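You operate a simulated robot arm through the tools that you are given. There is no shell and no other tool.

You are at the controls of a simulated robot arm. One attempt, no reset.

JOB
Clip the orange terminal on the rail and lock the stop against it.
Fine: the teal knob locks the white stop; leave the other terminals where they stand.

The check looks at the end state, three seconds after you hand in, the way a careful person would. Anything else that was tipped, shoved, dropped, spilled or broken makes it a failure.

ROBOT AND FRAMES
A 6-joint arm with a two-finger parallel gripper, fixed in place. Base frame: the origin is at the foot of the arm, x ahead of it, y to its left, z up; the work surface is at about z = 0.81. Units: m, rad, N and s.
With the tool pointing down near the work surface it reaches from about 0.26 to 0.68 m from the base axis. Its first joint turns from -1.152 to 1.152 rad. Payload 2.9 kg.
The TCP is the grasp point between the finger pads, 0.03 m short of the fingertips. In the tool frame z runs along the fingers and y along their closing line. The gripper opens to 0.11 m. The fingers are 0.02 m wide and 0.01 m thick; the gripper's body (0.048 by 0.112 m) begins 0.055 m behind the TCP.
Orientation is that of the tool frame in the base frame, as a unit quaternion [w, x, y, z]. With the fingers straight down and closing along the base's y, the tool's x points along the base's -x, its y along +y and its z along -z.

CONTROLS
- The arm moves only by the tool apply_moves. Its argument "series" is a list that holds one entry, the list of rows, each a list of 7 numbers: the shift along the tool's x, y, z in m, then the turn, a rotation vector about the tool's x, y, z in rad, then the opening, from 0 (shut) to 1 (fully open). In form: [[[x, y, z, rx, ry, rz, jaw], ...]]. A call has 1 to 20 rows; each row shifts and turns the commanded pose from where the row before left it, along the tool's axes as they then stand. Each row takes 0.2 s and may step no farther than 0.05 m and 0.15 rad from the row before; otherwise, or with a gripper value out of range, the whole call is refused. A pose out of reach is approached as far as the arm can. The call stops where the force on the tool passes 40 N (or 10 N more than at its start, if that is more) or the arm is blocked; 0.2 s more then pass. Each finger travels about 0.108 m/s and halts on what it meets, pressing with about 28 N; the grip force reading is that of the motor and also rises with nothing between the fingers. The clock runs only during rows and for 0.2 s after the last one: add rows that do not move to give the fingers time. It gives the time, the measured TCP pose, the force on the tool (base axes), the opening and the grip force at its end, in the units of the frame above (readings bear some noise), with the torque about the TCP (base axes, N m) and any sound that the robot's microphone picked up.
- Cameras (640 x 400 px; columns grow to the right, rows downward): "scene" is fixed at [0.0659, 0.4011, 1.3984]; the picture's right is [-0.90, -0.43, 0.00], its down [-0.20, 0.42, -0.89] and it looks along [0.38, -0.80, -0.46] (base axes); focal length 356 px, centre (320, 200). "wrist" rides on the gripper at [0.072, 0.017, -0.103] in the tool frame; the picture's right is [-0.23, 0.97, 0.00], its down [-0.76, -0.18, -0.62] and it looks along [-0.61, -0.14, 0.78] (tool axes); focal length 222 px, centre (320, 200). There is no depth. A picture from a camera that has moved, and an enlarged one, comes with that camera's place and axes in the base frame and with its lens. The place of the scene camera against the robot may be out by one fixed shift of up to 0.018 m in any direction.
- grab_frame(camera): a new picture of that camera. It takes no simulated time.
- enlarge(camera, box): a new picture of the part [left, top, right, bottom] of that camera's present view, enlarged. It takes no simulated time.
- finish_job(): hands the job in; it is judged then, once.

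Places have to be worked out from the pictures, the camera data and where the tool is seen. Open the gripper and draw the arm clear of the work before you hand the job in, unless the task says otherwise.

The tools are called after "Request:" as name(argument=value, ...) on one line, values as JSON. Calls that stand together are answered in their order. apply_moves: Moves the arm, as the interface text tells. Its arguments: {"type":"object","properties":{"series":{"type":"array","items":{"type":"array","items":{"type":"array","items":{"type":"number"}}}}},"required":["series"]} The other tools are called the same way: grab_frame (camera) takes a picture; enlarge (camera, box) takes an enlarged picture of a part of a camera's view; finish_job () hands the job in.

At the start:

```text
t: 0.0
tool_pos: [0.2585, -0.3278, 1.226]
orientation: [0.0, -0.001, 1.0, 0.001]
force: [0.2, -0.4, 1.0]
moment: [-0.03, 0.01, -0.03]
gripper_width: 0.1102
grasp_force: 0.1
```

scene: 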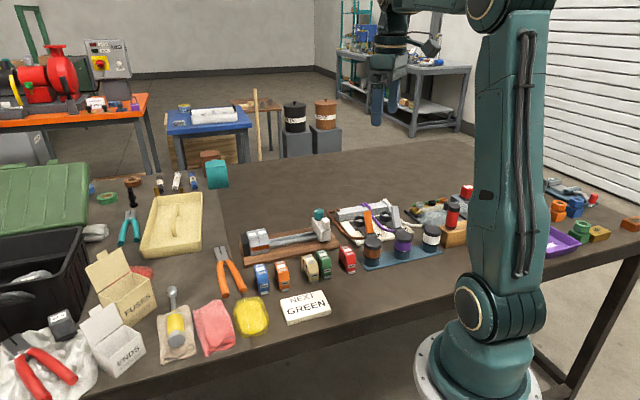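
wrist: 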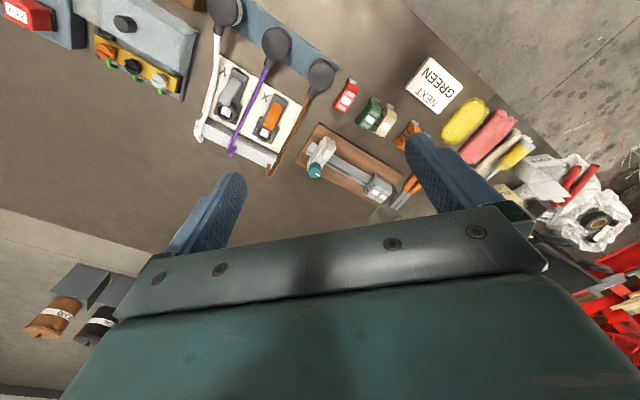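

I'll start by looking closely at the rail, the terminals and the stop in both cameras.

Request:
enlarge(camera="scene", box=[220, 190, 380, 310])

Request:
enlarge(camera="wrist", box=[260, 60, 480, 220])

Request:
enlarge(camera="scene", box=[230, 200, 350, 265])

```text
3.33 times, centred on (300, 250) of scene
camera zoom: at [0.0659, 0.4011, 1.3984], right [-0.9, -0.43, 0.0], down [-0.2, 0.42, -0.89], along [0.38, -0.8, -0.46], focal length 1186 px, centre (387, 33)
```

zoom: 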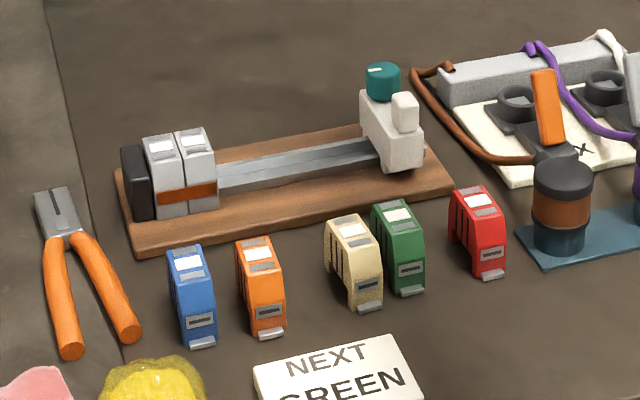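

```text
2.50 times, centred on (370, 140) of wrist
camera zoom: at [0.1869, -0.3094, 1.3296], right [0.23, 0.97, 0.0], down [0.76, -0.18, 0.62], along [0.61, -0.14, -0.78], focal length 555 px, centre (195, 350)
```

zoom: 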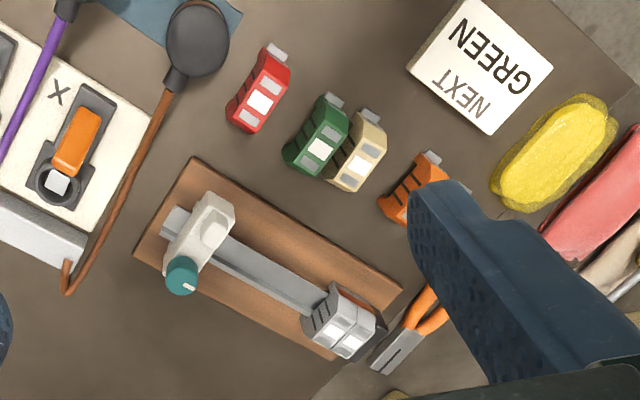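

```text
5.33 times, centred on (290, 232) of scene
camera zoom: at [0.0659, 0.4011, 1.3984], right [-0.9, -0.43, 0.0], down [-0.2, 0.42, -0.89], along [0.38, -0.8, -0.46], focal length 1897 px, centre (480, 27)
```

zoom: 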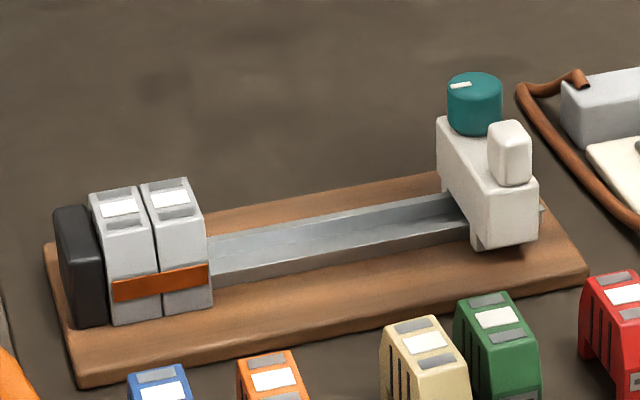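

The "NEXT GREEN" card is only lying in the scene. The job says orange, so I go with orange. The rail seems to run at about 45° in base x/y, roughly from (0.42,-0.35) to (0.54,-0.24), with the orange terminal near (0.44,-0.16). I move the wrist camera closer for a precise view.

Request:
apply_moves(series=[[[-0.035, 0.012, 0.03, 0, 0, 0, 1], [-0.035, 0.012, 0.03, 0, 0, 0, 1], [-0.035, 0.012, 0.03, 0, 0, 0, 1], [-0.035, 0.012, 0.036, 0, 0, 0, 1], [0, 0, 0, 0, 0, 0, 1]]])

```text
refused: row 4 steps farther than a row can; nothing moved
```

Row 4 was slightly over the step limit, so I send the same move in smaller steps.

Request:
apply_moves(series=[[[-0.028, 0.01, 0.028, 0, 0, 0, 1], [-0.028, 0.01, 0.028, 0, 0, 0, 1], [-0.028, 0.01, 0.028, 0, 0, 0, 1], [-0.028, 0.01, 0.028, 0, 0, 0, 1], [-0.028, 0.01, 0.028, 0, 0, 0, 1], [0, 0, 0, 0, 0, 0, 1]]])

Request:
grab_frame(camera="wrist")

```text
t: 1.4
tool_pos: [0.4011, -0.2754, 1.0885]
orientation: [0.0, 0.0, 1.0, 0.0]
force: [-0.1, 0.1, 0.4]
moment: [0.03, -0.04, 0.0]
gripper_width: 0.1101
grasp_force: 0.1
```

```text
taken
camera wrist: at [0.3285, -0.2586, 1.1919], right [0.23, 0.97, 0.0], down [0.76, -0.18, 0.62], along [0.61, -0.14, -0.78], focal length 222 px, centre (320, 200)
```

wrist: 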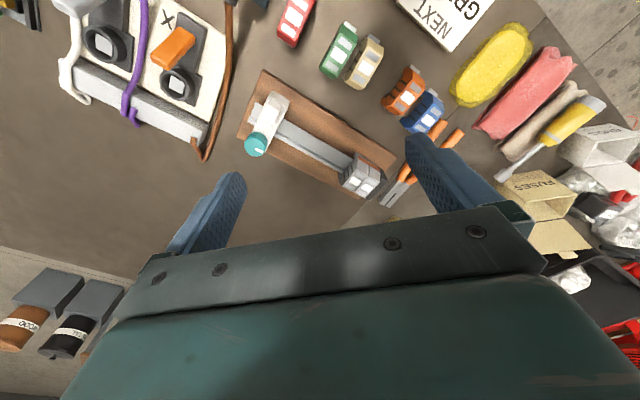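

Now the rail and the terminals are all in view. I enlarge both areas to measure.

Request:
enlarge(camera="wrist", box=[232, 60, 408, 210])

Request:
enlarge(camera="wrist", box=[310, 10, 470, 150])

```text
2.67 times, centred on (320, 135) of wrist
camera zoom: at [0.3285, -0.2586, 1.1919], right [0.23, 0.97, 0.0], down [0.76, -0.18, 0.62], along [0.61, -0.14, -0.78], focal length 592 px, centre (320, 373)
```

zoom: 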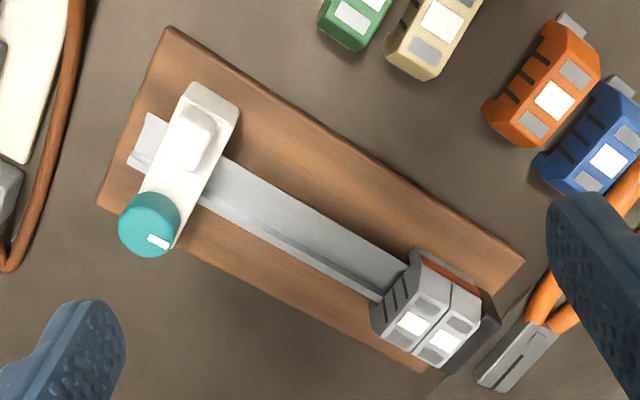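

```text
2.86 times, centred on (390, 80) of wrist
camera zoom: at [0.3285, -0.2586, 1.1919], right [0.23, 0.97, 0.0], down [0.76, -0.18, 0.62], along [0.61, -0.14, -0.78], focal length 635 px, centre (120, 543)
```

zoom: 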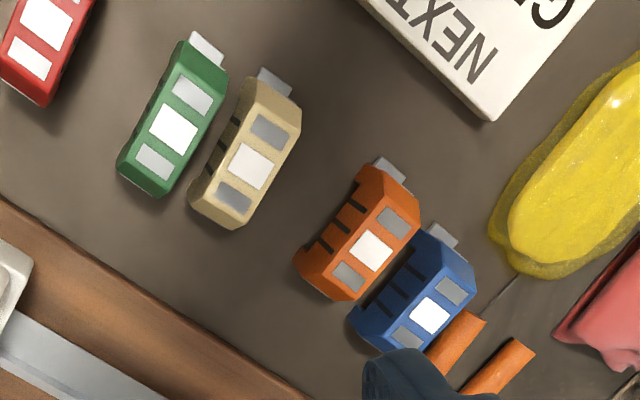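

The rail axis is close to 45° and the orange terminal looks nearly parallel to the grey ones on the rail. I zoom in much further on individual parts to get exact dimensions and the foot side.

Request:
enlarge(camera="wrist", box=[376, 55, 456, 135])

Request:
enlarge(camera="wrist", box=[325, 140, 405, 210])

Request:
enlarge(camera="wrist", box=[235, 80, 315, 165])

Request:
enlarge(camera="scene", box=[240, 220, 300, 260])

Request:
enlarge(camera="scene", box=[300, 200, 345, 260])

Request:
enlarge(camera="scene", box=[250, 245, 340, 300])

```text
5.00 times, centred on (416, 95) of wrist
camera zoom: at [0.3285, -0.2586, 1.1919], right [0.23, 0.97, 0.0], down [0.76, -0.18, 0.62], along [0.61, -0.14, -0.78], focal length 1111 px, centre (-160, 725)
```

zoom: 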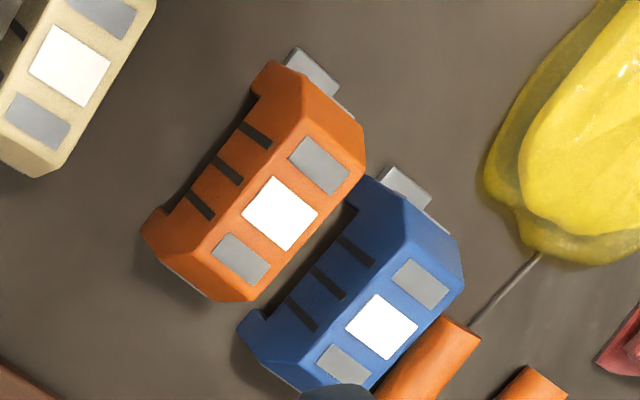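

```text
5.71 times, centred on (365, 175) of wrist
camera zoom: at [0.3285, -0.2586, 1.1919], right [0.23, 0.97, 0.0], down [0.76, -0.18, 0.62], along [0.61, -0.14, -0.78], focal length 1269 px, centre (63, 343)
```

zoom: 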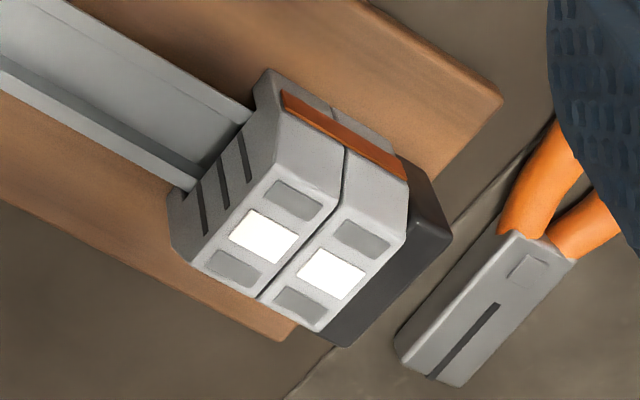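

```text
4.71 times, centred on (275, 122) of wrist
camera zoom: at [0.3285, -0.2586, 1.1919], right [0.23, 0.97, 0.0], down [0.76, -0.18, 0.62], along [0.61, -0.14, -0.78], focal length 1045 px, centre (532, 565)
```

zoom: 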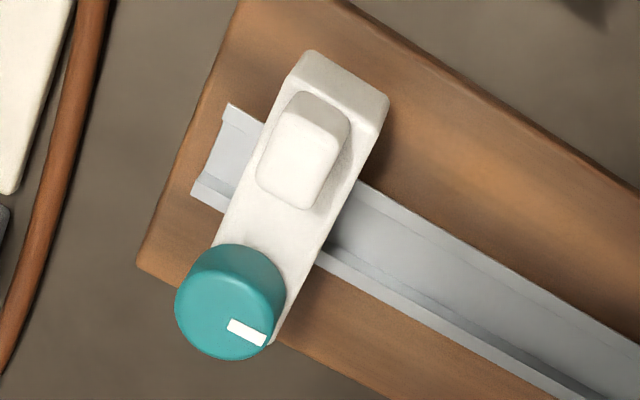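

```text
10.00 times, centred on (270, 240) of scene
camera zoom: at [0.0659, 0.4011, 1.3984], right [-0.9, -0.43, 0.0], down [-0.2, 0.42, -0.89], along [0.38, -0.8, -0.46], focal length 3558 px, centre (820, -200)
```

zoom: 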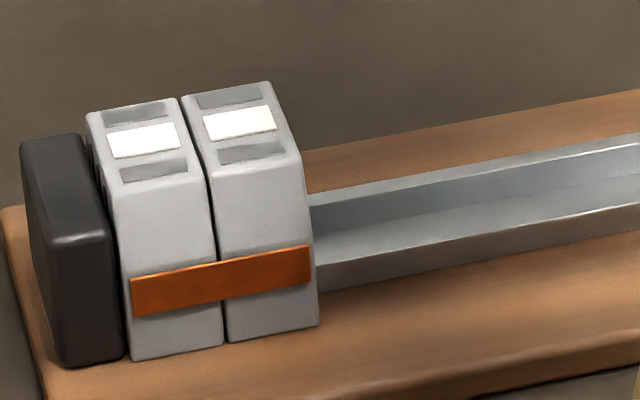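

```text
6.67 times, centred on (322, 230) of scene
camera zoom: at [0.0659, 0.4011, 1.3984], right [-0.9, -0.43, 0.0], down [-0.2, 0.42, -0.89], along [0.38, -0.8, -0.46], focal length 2372 px, centre (303, 0)
```

zoom: 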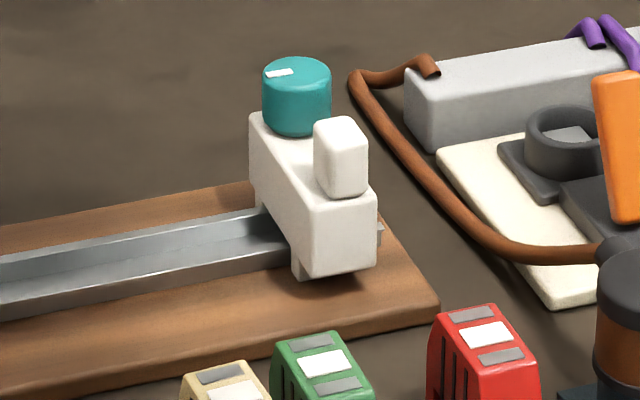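

```text
7.11 times, centred on (295, 272) of scene
camera zoom: at [0.0659, 0.4011, 1.3984], right [-0.9, -0.43, 0.0], down [-0.2, 0.42, -0.89], along [0.38, -0.8, -0.46], focal length 2530 px, centre (498, -316)
```

zoom: 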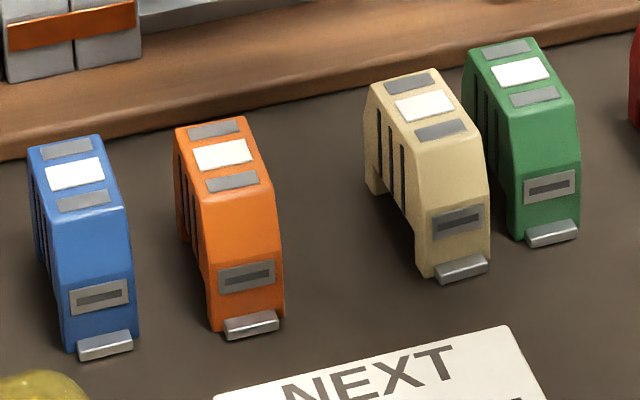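

The orange terminal has a metal foot tab and slot on its robot-facing side, and the grey ones carry an orange strip on that same side. I turn the tool 45° so that it closes across the rail, and move over the orange terminal for a close view.

Request:
apply_moves(series=[[[0, 0, 0, 0, 0, -0.1309, 1], [0, 0, 0, 0, 0, -0.1309, 1], [0, 0, 0, 0, 0, -0.1309, 1], [0, 0, 0, 0, 0, -0.1309, 1], [0, 0, 0, 0, 0, -0.1309, 1], [0, 0, 0, 0, 0, -0.1309, 1], [-0.0237, 0.0134, 0.0221, 0, 0, 0, 1], [-0.0237, 0.0134, 0.0221, 0, 0, 0, 1], [-0.0237, 0.0134, 0.0221, 0, 0, 0, 1], [-0.0237, 0.0134, 0.0221, 0, 0, 0, 1], [0, 0, 0, 0, 0, 0, 1]]])

Request:
grab_frame(camera="wrist")

Request:
enlarge(camera="wrist", box=[260, 60, 400, 160])

```text
t: 3.8
tool_pos: [0.4275, -0.1679, 0.9982]
orientation: [-0.001, -0.383, 0.924, 0.001]
force: [0.0, -0.4, 0.3]
moment: [0.0, 0.04, -0.01]
gripper_width: 0.11
grasp_force: 0.0
```

```text
taken
camera wrist: at [0.364, -0.2073, 1.1024], right [-0.53, 0.85, 0.0], down [0.66, 0.41, 0.62], along [0.53, 0.33, -0.78], focal length 222 px, centre (320, 200)
```

wrist: 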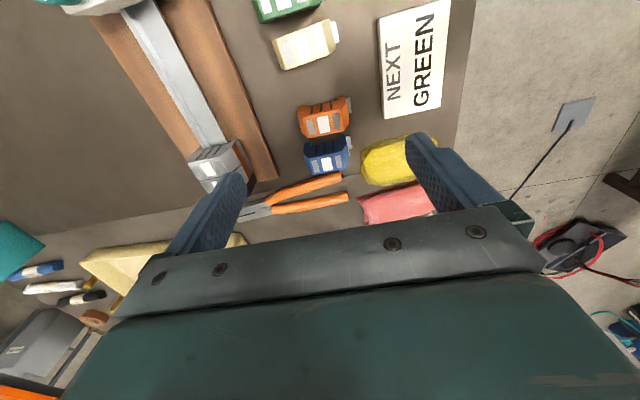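

```text
4.00 times, centred on (330, 110) of wrist
camera zoom: at [0.364, -0.2073, 1.1024], right [-0.53, 0.85, 0.0], down [0.66, 0.41, 0.62], along [0.53, 0.33, -0.78], focal length 888 px, centre (280, 560)
```

zoom: 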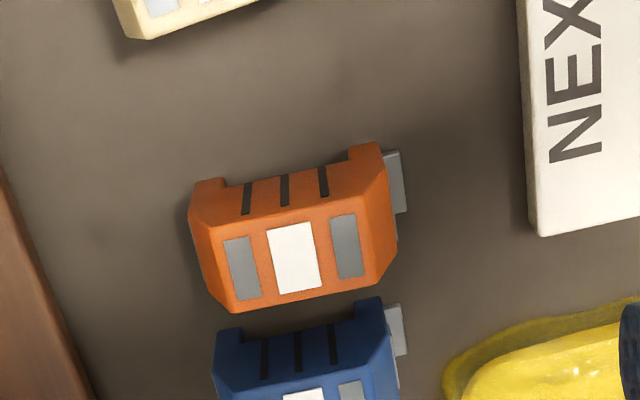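

The orange terminal: top at z≈0.855, body about 58 mm long across p and 25 mm thick, centre near (0.439,-0.157), yawed about 3° from the rail's normal. Next I measure the rail and the grey terminals from this viewpoint.

Request:
enlarge(camera="wrist", box=[150, 90, 280, 200])

Request:
enlarge(camera="wrist", box=[60, 0, 240, 120])

```text
3.64 times, centred on (215, 145) of wrist
camera zoom: at [0.364, -0.2073, 1.1024], right [-0.53, 0.85, 0.0], down [0.66, 0.41, 0.62], along [0.53, 0.33, -0.78], focal length 808 px, centre (702, 400)
```

zoom: 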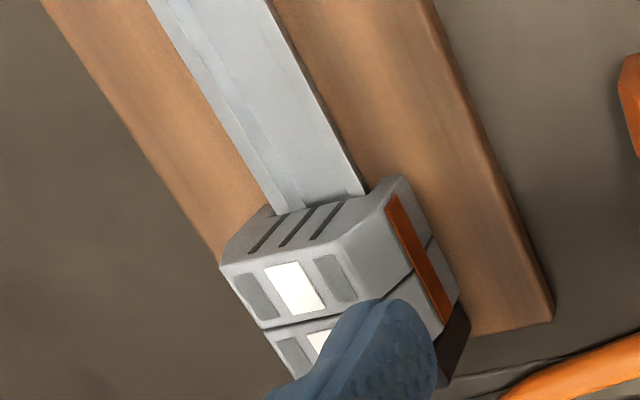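

```text
3.33 times, centred on (150, 60) of wrist
camera zoom: at [0.364, -0.2073, 1.1024], right [-0.53, 0.85, 0.0], down [0.66, 0.41, 0.62], along [0.53, 0.33, -0.78], focal length 740 px, centre (887, 667)
```

zoom: 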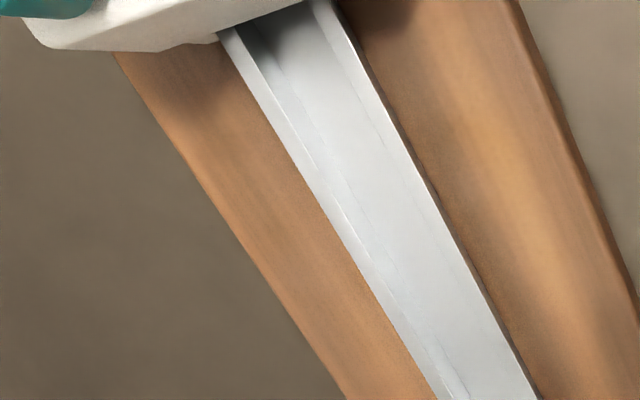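

I move above the middle of the rail, looking along it toward the grey terminals.

Request:
apply_moves(series=[[[0.0134, -0.0347, 0, 0, 0, 0, 1], [0.0134, -0.0347, 0, 0, 0, 0, 1], [0.0134, -0.0347, 0, 0, 0, 0, 1], [0.0134, -0.0347, 0, 0, 0, 0, 1], [0, 0, 0, 0, 0, 0, 1]]])

Request:
grab_frame(camera="wrist")

Request:
enlarge(camera="wrist", box=[250, 60, 410, 180])

Request:
enlarge(camera="wrist", box=[230, 0, 390, 80])

```text
t: 5.0
tool_pos: [0.491, -0.3079, 0.9989]
orientation: [0.0, -0.384, 0.924, 0.0]
force: [-0.8, 0.5, 0.1]
moment: [0.0, -0.01, 0.04]
gripper_width: 0.1101
grasp_force: 0.0
```

```text
taken
camera wrist: at [0.4275, -0.3455, 1.1021], right [-0.53, 0.85, 0.0], down [0.66, 0.41, 0.62], along [0.53, 0.33, -0.78], focal length 222 px, centre (320, 200)
```

wrist: 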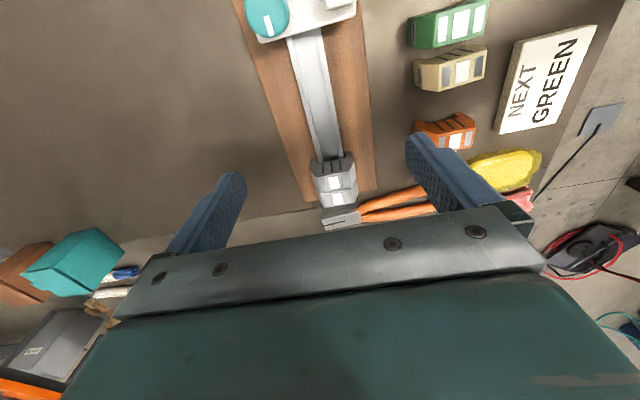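

```text
3.33 times, centred on (330, 120) of wrist
camera zoom: at [0.4275, -0.3455, 1.1021], right [-0.53, 0.85, 0.0], down [0.66, 0.41, 0.62], along [0.53, 0.33, -0.78], focal length 740 px, centre (287, 467)
```

zoom: 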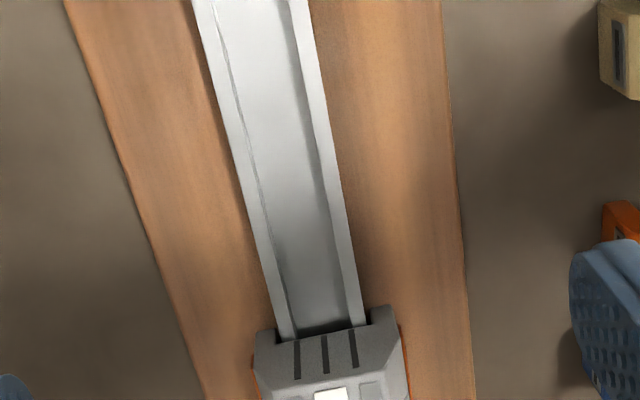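

```text
4.00 times, centred on (310, 40) of wrist
camera zoom: at [0.4275, -0.3455, 1.1021], right [-0.53, 0.85, 0.0], down [0.66, 0.41, 0.62], along [0.53, 0.33, -0.78], focal length 888 px, centre (360, 840)
```

zoom: 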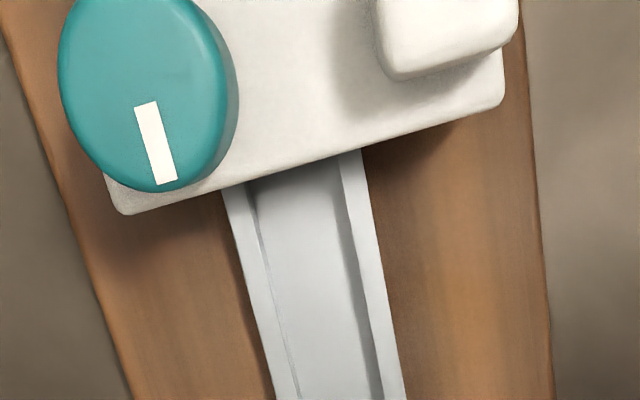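

The rail is an open top-hat profile and the terminals' legs straddle its lips. I zoom in on the grey terminals' near face and on the stop.

Request:
enlarge(camera="wrist", box=[300, 140, 380, 210])

Request:
enlarge(camera="wrist", box=[400, 100, 480, 160])

```text
5.71 times, centred on (340, 175) of wrist
camera zoom: at [0.4275, -0.3455, 1.1021], right [-0.53, 0.85, 0.0], down [0.66, 0.41, 0.62], along [0.53, 0.33, -0.78], focal length 1269 px, centre (206, 343)
```

zoom: 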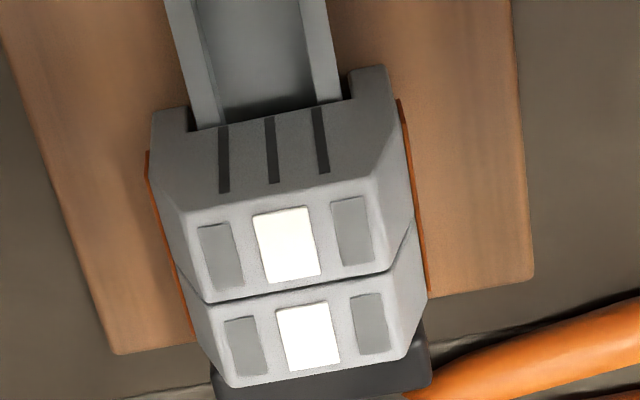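

```text
6.67 times, centred on (440, 130) of wrist
camera zoom: at [0.4275, -0.3455, 1.1021], right [-0.53, 0.85, 0.0], down [0.66, 0.41, 0.62], along [0.53, 0.33, -0.78], focal length 1481 px, centre (-480, 667)
```

zoom: 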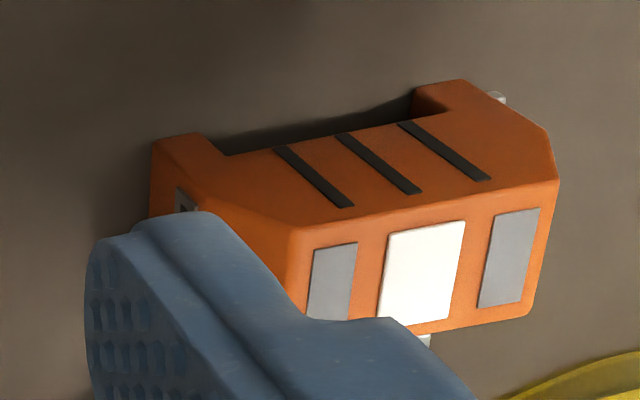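

Measurements in the rail frame, with s along the rail and p across it:
- **Grey terminals:** tops at z≈0.8735, near face at s≈0.2005, centre p≈0.5655.
- **Rail:** lip width about 35 mm.

The orange terminal should therefore land at s≈0.187, p≈0.5655, 18.5 mm higher than it is now. I hover over it to check alignment before grasping.

Request:
apply_moves(series=[[[-0.0141, 0.029, 0, 0, 0, 0, 1], [-0.0141, 0.029, 0, 0, 0, 0, 1], [-0.0141, 0.029, 0, 0, 0, 0, 1], [-0.0141, 0.029, 0, 0, 0, 0, 1], [-0.0141, 0.029, 0, 0, 0, 0, 1], [0, 0, 0.03, 0, 0, 0.05, 0.9], [0, 0, 0.03, 0, 0, 0, 0.82], [0, 0, 0, 0, 0, 0, 0.82]]])

Request:
grab_frame(camera="wrist")

Request:
enlarge(camera="wrist", box=[250, 80, 400, 190])

Request:
enlarge(camera="scene", box=[220, 200, 340, 300])

```text
t: 6.8
tool_pos: [0.4363, -0.1558, 0.9366]
orientation: [0.0, -0.36, 0.933, 0.001]
force: [0.4, -0.1, -0.3]
moment: [-0.02, -0.01, -0.05]
gripper_width: 0.0903
grasp_force: 0.0
```

```text
taken
camera wrist: at [0.3711, -0.1916, 1.0386], right [-0.49, 0.87, 0.0], down [0.68, 0.38, 0.62], along [0.54, 0.3, -0.78], focal length 222 px, centre (320, 200)
```

wrist: 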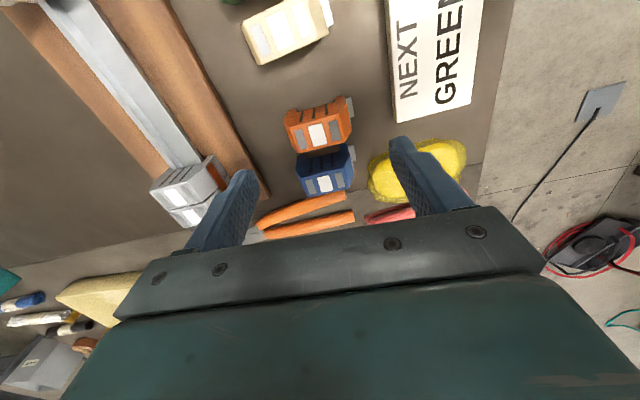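

```text
3.64 times, centred on (325, 135) of wrist
camera zoom: at [0.3711, -0.1916, 1.0386], right [-0.49, 0.87, 0.0], down [0.68, 0.38, 0.62], along [0.54, 0.3, -0.78], focal length 808 px, centre (302, 436)
```

zoom: 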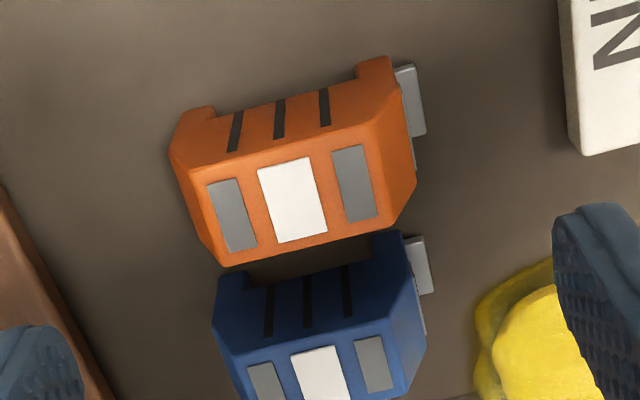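

```text
4.00 times, centred on (280, 250) of scene
camera zoom: at [0.0659, 0.4011, 1.3984], right [-0.9, -0.43, 0.0], down [-0.2, 0.42, -0.89], along [0.38, -0.8, -0.46], focal length 1423 px, centre (480, 0)
```

zoom: 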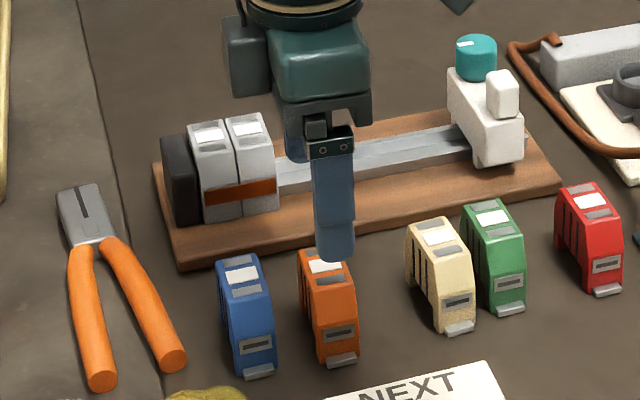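

The terminal's label centre sits within 3 mm of the TCP axis and the yaw matches to about 1°. I descend to fingertips at z≈0.819, which is above the foot tab, while keeping the jaws open.

Request:
apply_moves(series=[[[-0.001, -0.002, 0.03, 0, 0, 0.0, 0.82], [0, 0, 0.03, 0, 0, 0, 0.82], [0, 0, 0.018, 0, 0, 0, 0.82], [0, 0, 0.01, 0, 0, 0, 0.82], [0, 0, 0, 0, 0, 0, 0.82]]])

Request:
grab_frame(camera="wrist")

Request:
enlarge(camera="scene", box=[220, 220, 340, 300])

```text
t: 8.0
tool_pos: [0.4399, -0.1585, 0.8479]
orientation: [0.0, -0.36, 0.933, 0.0]
force: [-0.6, 0.2, 0.4]
moment: [0.0, 0.06, 0.01]
gripper_width: 0.0906
grasp_force: 0.1
```

```text
taken
camera wrist: at [0.3735, -0.1932, 0.9519], right [-0.49, 0.87, 0.0], down [0.68, 0.38, 0.62], along [0.54, 0.3, -0.78], focal length 222 px, centre (320, 200)
```

wrist: 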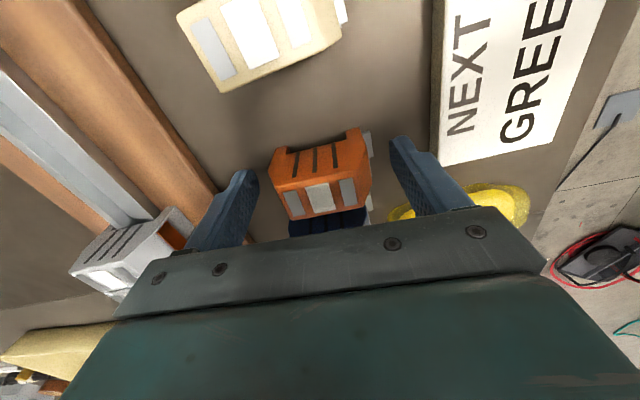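

```text
5.00 times, centred on (280, 260) of scene
camera zoom: at [0.0659, 0.4011, 1.3984], right [-0.9, -0.43, 0.0], down [-0.2, 0.42, -0.89], along [0.38, -0.8, -0.46], focal length 1779 px, centre (520, -100)
```

zoom: 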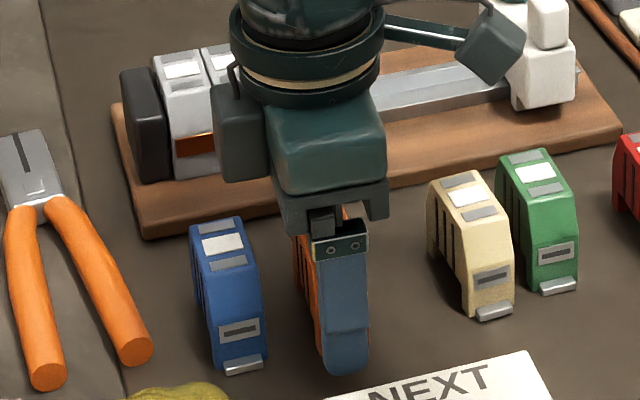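

The fingers straddle the terminal cleanly, with the tab below the tips. Next I close the grip, holding still for a few rows.

Request:
apply_moves(series=[[[0, 0, 0, 0, 0, 0, 0.6], [0, 0, 0, 0, 0, 0, 0.45], [0, 0, 0, 0, 0, 0, 0.3], [0, 0, 0, 0, 0, 0, 0.3]]])

Request:
enlarge(camera="wrist", box=[230, 100, 430, 220])

```text
t: 9.0
tool_pos: [0.4393, -0.1572, 0.8491]
orientation: [0.0, -0.36, 0.933, 0.0]
force: [0.0, 0.5, -0.3]
moment: [0.01, 0.04, -0.03]
gripper_width: 0.0573
grasp_force: 28.0
```

```text
3.20 times, centred on (330, 160) of wrist
camera zoom: at [0.3735, -0.1932, 0.9521], right [-0.49, 0.87, 0.0], down [0.68, 0.38, 0.62], along [0.54, 0.3, -0.78], focal length 711 px, centre (288, 328)
```

zoom: 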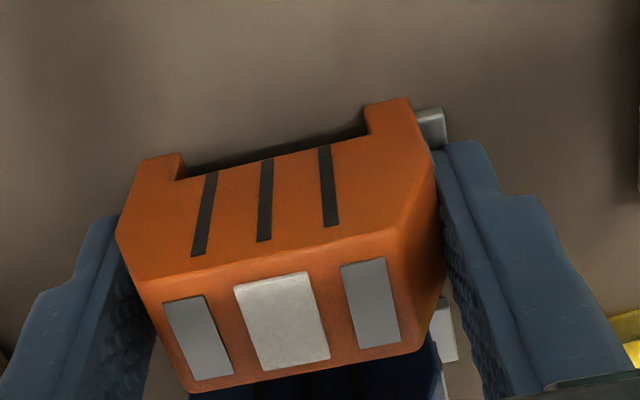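

Gripped at 57.3 mm with 28 N, and the terminal spans tool x from −0.014 to +0.012. I lift straight up 0.10 m and inspect the underside with the scene camera.

Request:
apply_moves(series=[[[0, 0, -0.01, 0, 0, 0, 0.3], [0, 0, -0.02, 0, 0, 0, 0.3], [0, 0, -0.03, 0, 0, 0, 0.3], [0, 0, -0.03, 0, 0, 0, 0.3], [0, 0, -0.02, 0, 0, 0, 0.3], [0, 0, 0, 0, 0, 0, 0.3]]])

Request:
enlarge(camera="scene", box=[230, 190, 330, 270])

Request:
enlarge(camera="wrist", box=[230, 100, 430, 220])

```text
t: 10.4
tool_pos: [0.439, -0.1547, 0.9588]
orientation: [-0.001, -0.36, 0.933, 0.001]
force: [0.3, -0.1, -0.9]
moment: [0.03, 0.01, 0.01]
gripper_width: 0.0575
grasp_force: 28.2
```

```text
5.00 times, centred on (280, 230) of scene
camera zoom: at [0.0659, 0.4011, 1.3984], right [-0.9, -0.43, 0.0], down [-0.2, 0.42, -0.89], along [0.38, -0.8, -0.46], focal length 1779 px, centre (520, 50)
```

zoom: 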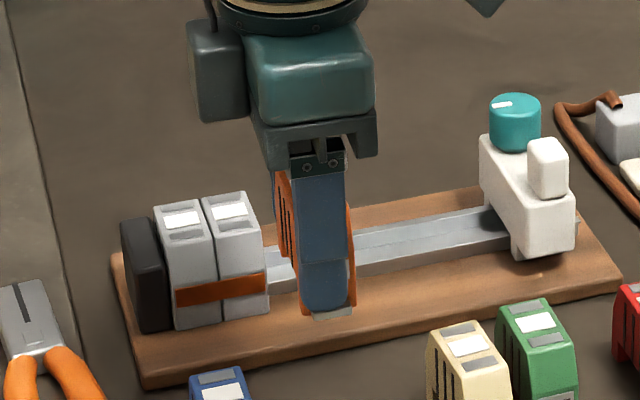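

```text
3.20 times, centred on (330, 160) of wrist
camera zoom: at [0.3734, -0.1906, 1.0634], right [-0.49, 0.87, 0.0], down [0.68, 0.38, 0.62], along [0.54, 0.3, -0.78], focal length 711 px, centre (288, 328)
```

zoom: 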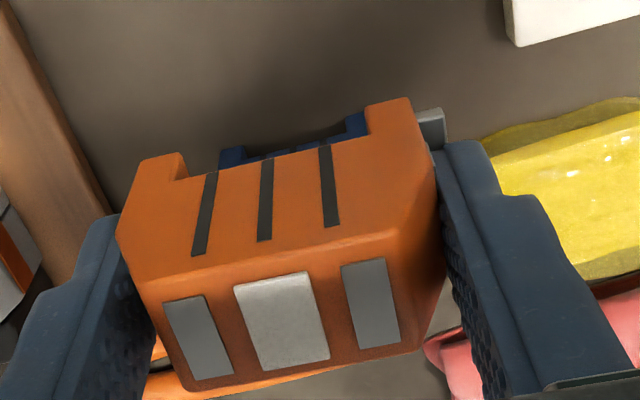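

The grip is firm. Before going to the rail I turn the held terminal so that its side profile faces the scene camera, to see how the feet or hooks are shaped.

Request:
apply_moves(series=[[[0, 0, 0, 0, 0, -0.14, 0.3], [0, 0, 0, 0, 0, -0.14, 0.3], [0, 0, 0, 0, 0, -0.14, 0.3], [0, 0, 0, 0, 0, -0.14, 0.3], [0, 0, 0, 0, 0, -0.14, 0.3], [0, 0, 0, 0, 0, -0.14, 0.3], [0, 0, 0, 0, 0, -0.14, 0.3], [0, 0, 0, 0, 0, -0.14, 0.3], [0, 0, 0, 0, 0, 0, 0.3]]])

Request:
enlarge(camera="scene", box=[240, 190, 320, 260])

```text
t: 12.4
tool_pos: [0.4379, -0.1553, 0.9586]
orientation: [0.0, 0.801, -0.598, 0.0]
force: [-0.3, 0.7, -0.3]
moment: [-0.02, 0.04, -0.01]
gripper_width: 0.0574
grasp_force: 28.0
```

```text
5.71 times, centred on (280, 225) of scene
camera zoom: at [0.0659, 0.4011, 1.3984], right [-0.9, -0.43, 0.0], down [-0.2, 0.42, -0.89], along [0.38, -0.8, -0.46], focal length 2033 px, centre (549, 57)
```

zoom: 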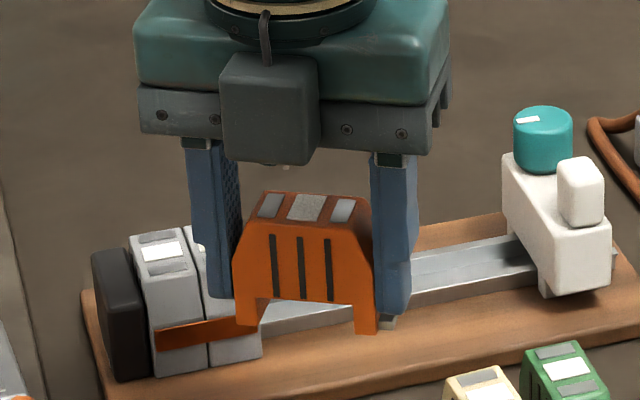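

Request:
enlarge(camera="scene", box=[265, 210, 295, 240])

```text
13.33 times, centred on (280, 225) of scene
camera zoom: at [0.0659, 0.4011, 1.3984], right [-0.9, -0.43, 0.0], down [-0.2, 0.42, -0.89], along [0.38, -0.8, -0.46], focal length 4743 px, centre (853, -133)
```

zoom: 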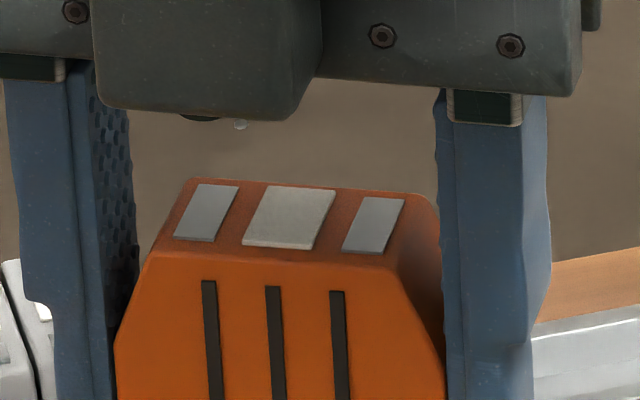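

Request:
enlarge(camera="scene", box=[262, 225, 302, 252])

```text
14.81 times, centred on (282, 238) of scene
camera zoom: at [0.0659, 0.4011, 1.3984], right [-0.9, -0.43, 0.0], down [-0.2, 0.42, -0.89], along [0.38, -0.8, -0.46], focal length 5270 px, centre (883, -370)
```

zoom: 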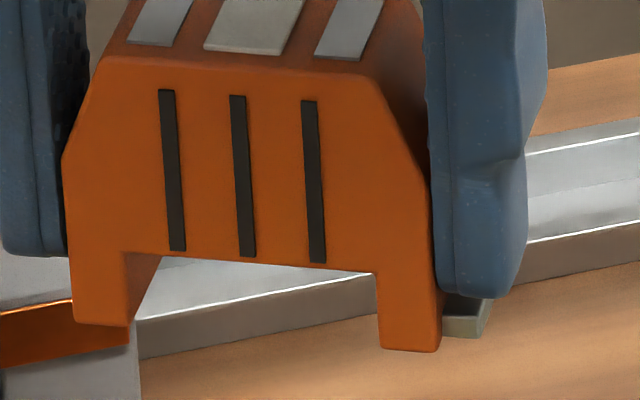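

The terminal has plain legs with a 12 mm notch and no hooks to engage at an angle, so a straight press onto the rail is right. I turn back to the rail yaw (45°) and move to hover over the target spot.

Request:
apply_moves(series=[[[0, 0, 0, 0, 0, 0.134, 0.3], [0, 0, 0, 0, 0, 0.134, 0.3], [0, 0, 0, 0, 0, 0.134, 0.3], [0, 0, 0, 0, 0, 0.134, 0.3], [0, 0, 0, 0, 0, 0.134, 0.3], [0, 0, 0, 0, 0, 0.134, 0.3], [0, 0, 0, 0, 0, 0.134, 0.3], [0, 0, 0, 0, 0, 0.133, 0.3], [0.0029, -0.029, 0, 0, 0, 0, 0.3], [0.0029, -0.029, 0, 0, 0, 0, 0.3], [0.0029, -0.029, 0, 0, 0, 0, 0.3], [0.0029, -0.029, 0, 0, 0, 0, 0.3], [0.0029, -0.029, 0, 0, 0, 0, 0.3], [0, 0, 0.03, 0, 0, 0, 0.3], [0, 0, 0, 0, 0, 0, 0.3]]])

Request:
grab_frame(camera="wrist")

Request:
enlarge(camera="wrist", box=[230, 80, 430, 220])

Request:
enlarge(camera="scene", box=[230, 180, 340, 260])

```text
t: 15.6
tool_pos: [0.5305, -0.2679, 0.9279]
orientation: [-0.001, -0.383, 0.924, 0.0]
force: [-0.2, -0.2, 0.2]
moment: [0.01, 0.04, 0.0]
gripper_width: 0.0577
grasp_force: 27.8
```

```text
taken
camera wrist: at [0.4666, -0.307, 1.0317], right [-0.53, 0.85, 0.0], down [0.66, 0.41, 0.62], along [0.53, 0.33, -0.78], focal length 222 px, centre (320, 200)
```

wrist: 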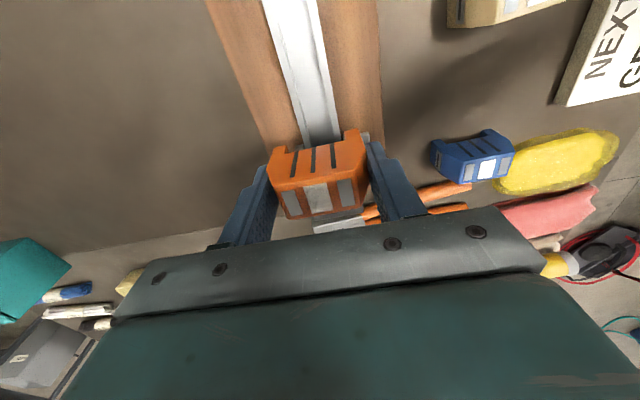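

```text
2.86 times, centred on (330, 150) of wrist
camera zoom: at [0.4666, -0.307, 1.0317], right [-0.53, 0.85, 0.0], down [0.66, 0.41, 0.62], along [0.53, 0.33, -0.78], focal length 635 px, centre (291, 343)
```

zoom: 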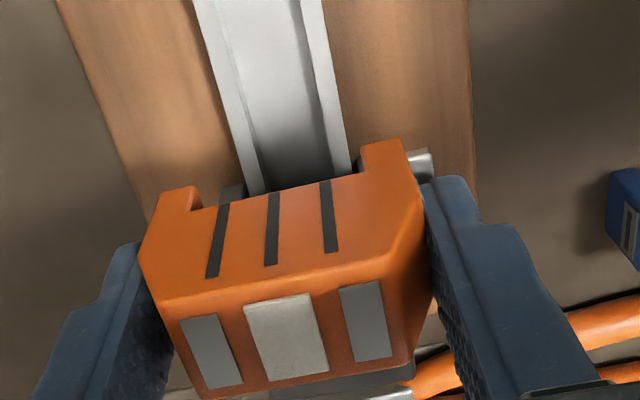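

```text
5.00 times, centred on (285, 220) of scene
camera zoom: at [0.0659, 0.4011, 1.3984], right [-0.9, -0.43, 0.0], down [-0.2, 0.42, -0.89], along [0.38, -0.8, -0.46], focal length 1779 px, centre (495, 100)
```

zoom: 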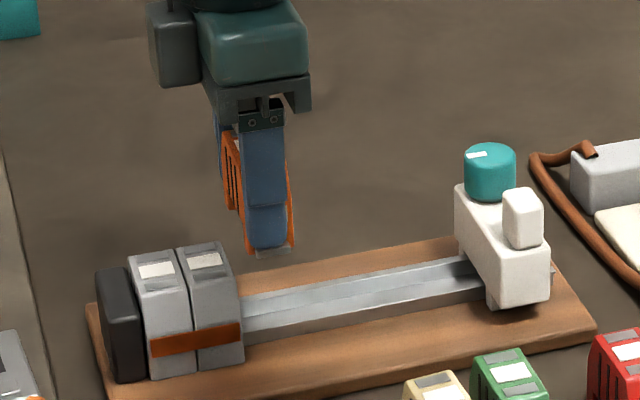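

The rail lips are centred under the notch within about 0.5 mm in p. I back off 2 mm from the greys and lower until the terminal is beside them but still above the rail, then check the gap.

Request:
apply_moves(series=[[[0.002, 0, 0, 0, 0, 0, 0.3], [0, 0, 0.012, 0, 0, 0, 0.3], [0, 0, 0.012, 0, 0, 0, 0.3], [0, 0, 0.012, 0, 0, 0, 0.3], [0, 0, 0, 0, 0, 0, 0.3]]])

Request:
enlarge(camera="scene", box=[240, 195, 310, 260])

Request:
enlarge(camera="wrist", box=[230, 80, 430, 220])

```text
t: 16.8
tool_pos: [0.5288, -0.2701, 0.8925]
orientation: [0.001, -0.383, 0.924, 0.0]
force: [-0.4, 0.5, -0.1]
moment: [0.0, 0.02, 0.02]
gripper_width: 0.0574
grasp_force: 27.8
```

```text
6.15 times, centred on (275, 228) of scene
camera zoom: at [0.0659, 0.4011, 1.3984], right [-0.9, -0.43, 0.0], down [-0.2, 0.42, -0.89], along [0.38, -0.8, -0.46], focal length 2189 px, centre (597, 31)
```

zoom: 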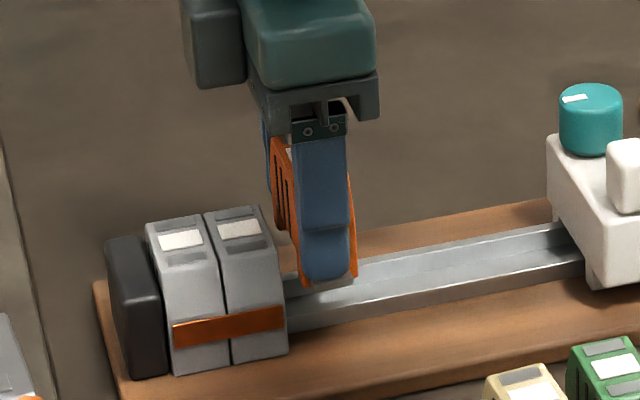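

```text
2.86 times, centred on (330, 150) of wrist
camera zoom: at [0.4658, -0.3092, 0.9967], right [-0.53, 0.85, 0.0], down [0.66, 0.41, 0.62], along [0.53, 0.33, -0.78], focal length 635 px, centre (291, 343)
```

zoom: 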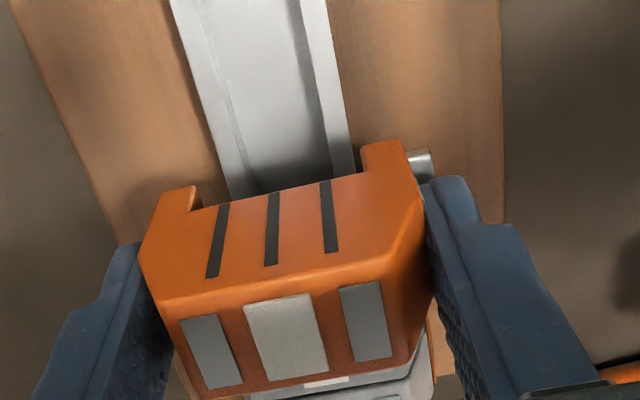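

Request:
enlarge(camera="scene", box=[257, 215, 287, 247])

```text
12.50 times, centred on (272, 231) of scene
camera zoom: at [0.0659, 0.4011, 1.3984], right [-0.9, -0.43, 0.0], down [-0.2, 0.42, -0.89], along [0.38, -0.8, -0.46], focal length 4447 px, centre (920, -188)
```

zoom: 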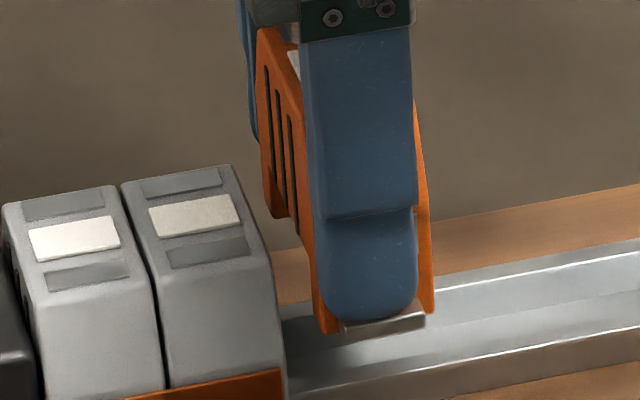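

The wrist and scene estimates of the remaining gap differ: about 4 mm from the wrist camera and about 7 mm from the scene camera. I therefore approach the greys with small guarded steps along the rail at this height and watch the force.

Request:
apply_moves(series=[[[-0.0007, 0.0002, 0, 0, 0, 0, 0.3], [-0.0007, 0.0002, 0, 0, 0, 0, 0.3], [-0.0006, 0, 0, 0, 0, 0, 0.3], [0, 0, 0, 0, 0, 0, 0.3]]])

Request:
enlarge(camera="scene", box=[255, 215, 295, 247])

```text
t: 17.8
tool_pos: [0.5305, -0.2688, 0.8929]
orientation: [0.0, -0.382, 0.924, 0.0]
force: [0.1, -0.5, -0.6]
moment: [0.02, 0.0, 0.03]
gripper_width: 0.0574
grasp_force: 27.7
```

```text
12.50 times, centred on (275, 231) of scene
camera zoom: at [0.0659, 0.4011, 1.3984], right [-0.9, -0.43, 0.0], down [-0.2, 0.42, -0.89], along [0.38, -0.8, -0.46], focal length 4447 px, centre (882, -188)
```

zoom: 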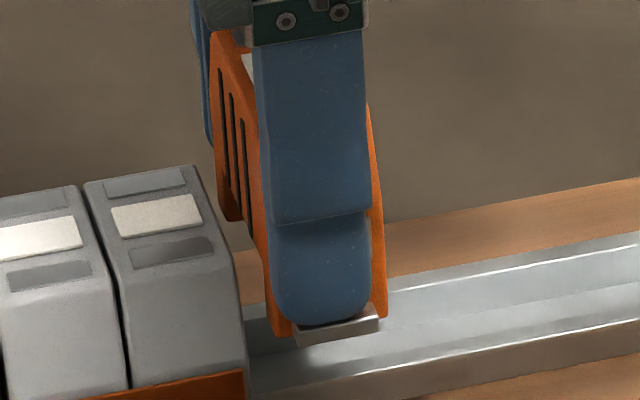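

There's no contact yet. The wrist measurements suggest the held terminal is yawed about 1.7° relative to the greys, so I correct the yaw and continue the guarded approach.

Request:
apply_moves(series=[[[0, 0, 0, 0, 0, 0.027, 0.3], [-0.0007, 0, 0, 0, 0, 0, 0.3], [-0.0007, 0, 0, 0, 0, 0, 0.3], [-0.0006, 0, 0, 0, 0, 0, 0.3], [0, 0, 0, 0, 0, 0, 0.3]]])

Request:
enlarge(camera="wrist", box=[230, 80, 430, 220])

Request:
enlarge(camera="scene", box=[250, 215, 290, 247])

```text
t: 19.0
tool_pos: [0.5313, -0.2675, 0.8934]
orientation: [0.0, -0.369, 0.929, 0.0]
force: [0.1, 0.7, -0.7]
moment: [0.01, -0.04, 0.02]
gripper_width: 0.0577
grasp_force: 27.9
```

```text
2.86 times, centred on (330, 150) of wrist
camera zoom: at [0.4671, -0.3041, 0.9974], right [-0.5, 0.86, 0.0], down [0.68, 0.39, 0.62], along [0.54, 0.31, -0.78], focal length 635 px, centre (291, 343)
```

zoom: 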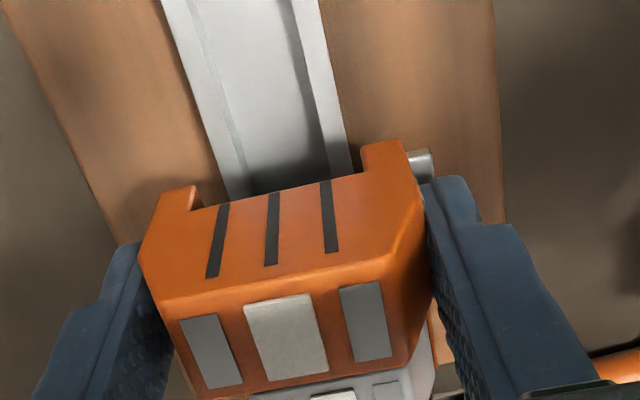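

```text
12.50 times, centred on (270, 231) of scene
camera zoom: at [0.0659, 0.4011, 1.3984], right [-0.9, -0.43, 0.0], down [-0.2, 0.42, -0.89], along [0.38, -0.8, -0.46], focal length 4447 px, centre (945, -188)
```

zoom: 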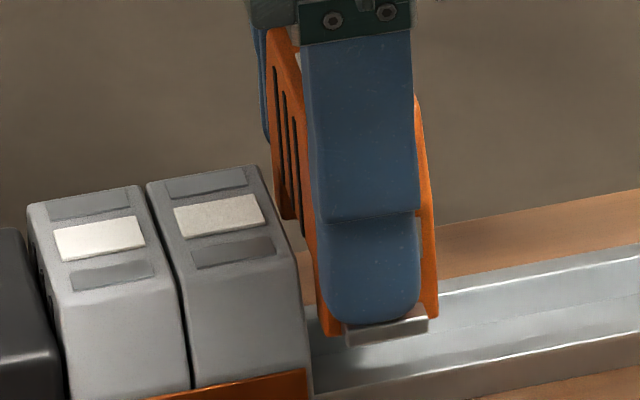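

The scene view still shows a gap of about 4 mm and there's no contact force, so I continue the guarded approach.

Request:
apply_moves(series=[[[-0.0005, 0, 0, 0, 0, 0, 0.3], [-0.0005, 0, 0, 0, 0, 0, 0.3], [-0.0005, 0, 0, 0, 0, 0, 0.3], [-0.0005, 0, 0, 0, 0, 0, 0.3], [0, 0, 0, 0, 0, 0, 0.3]]])

Request:
enlarge(camera="scene", box=[250, 215, 290, 247])

```text
t: 20.2
tool_pos: [0.5323, -0.2663, 0.893]
orientation: [0.0, -0.37, 0.929, -0.001]
force: [0.1, -0.1, -1.4]
moment: [-0.02, 0.03, -0.05]
gripper_width: 0.0574
grasp_force: 28.1
```

```text
12.50 times, centred on (270, 231) of scene
camera zoom: at [0.0659, 0.4011, 1.3984], right [-0.9, -0.43, 0.0], down [-0.2, 0.42, -0.89], along [0.38, -0.8, -0.46], focal length 4447 px, centre (945, -188)
```

zoom: 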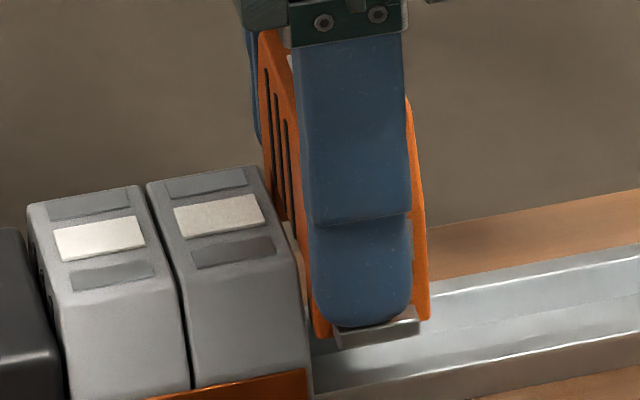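

About 1.8 mm remains by the scene view and there's still no contact force. I move another 1.2 mm.

Request:
apply_moves(series=[[[-0.0004, 0, 0, 0, 0, 0, 0.3], [-0.0004, 0, 0, 0, 0, 0, 0.3], [-0.0004, 0, 0, 0, 0, 0, 0.3], [0, 0, 0, 0, 0, 0, 0.3]]])

Request:
enlarge(camera="scene", box=[255, 220, 285, 244])

Request:
enlarge(camera="wrist", box=[230, 80, 430, 220])

```text
t: 21.2
tool_pos: [0.5333, -0.266, 0.8944]
orientation: [-0.001, -0.37, 0.929, 0.001]
force: [-3.0, -1.1, -1.5]
moment: [-0.07, 0.13, 0.1]
gripper_width: 0.0577
grasp_force: 28.4
```

```text
16.00 times, centred on (270, 232) of scene
camera zoom: at [0.0658, 0.4011, 1.3984], right [-0.9, -0.43, 0.0], down [-0.2, 0.42, -0.89], along [0.38, -0.8, -0.46], focal length 5692 px, centre (1120, -312)
```

zoom: 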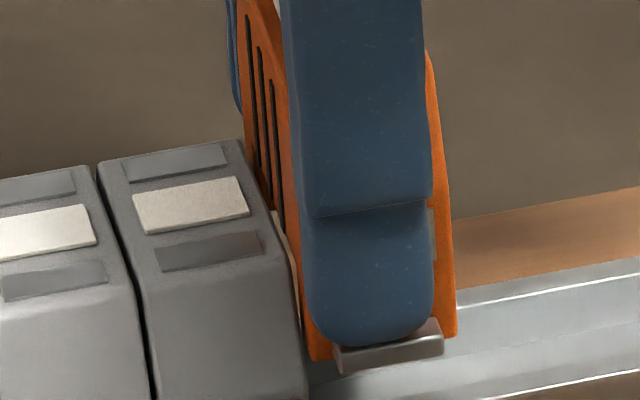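

```text
2.86 times, centred on (330, 150) of wrist
camera zoom: at [0.4692, -0.3027, 0.9973], right [-0.5, 0.86, 0.0], down [0.68, 0.39, 0.62], along [0.54, 0.31, -0.78], focal length 635 px, centre (291, 343)
```

zoom: 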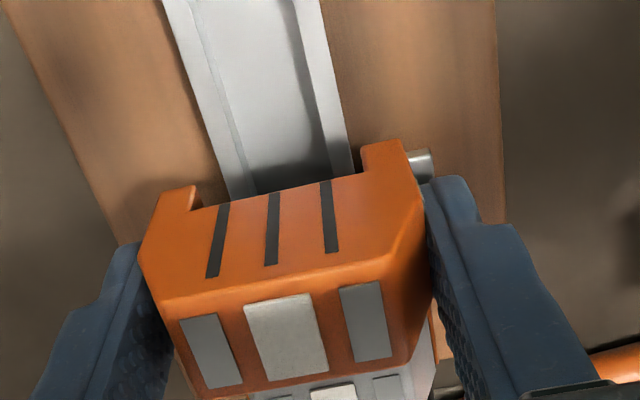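

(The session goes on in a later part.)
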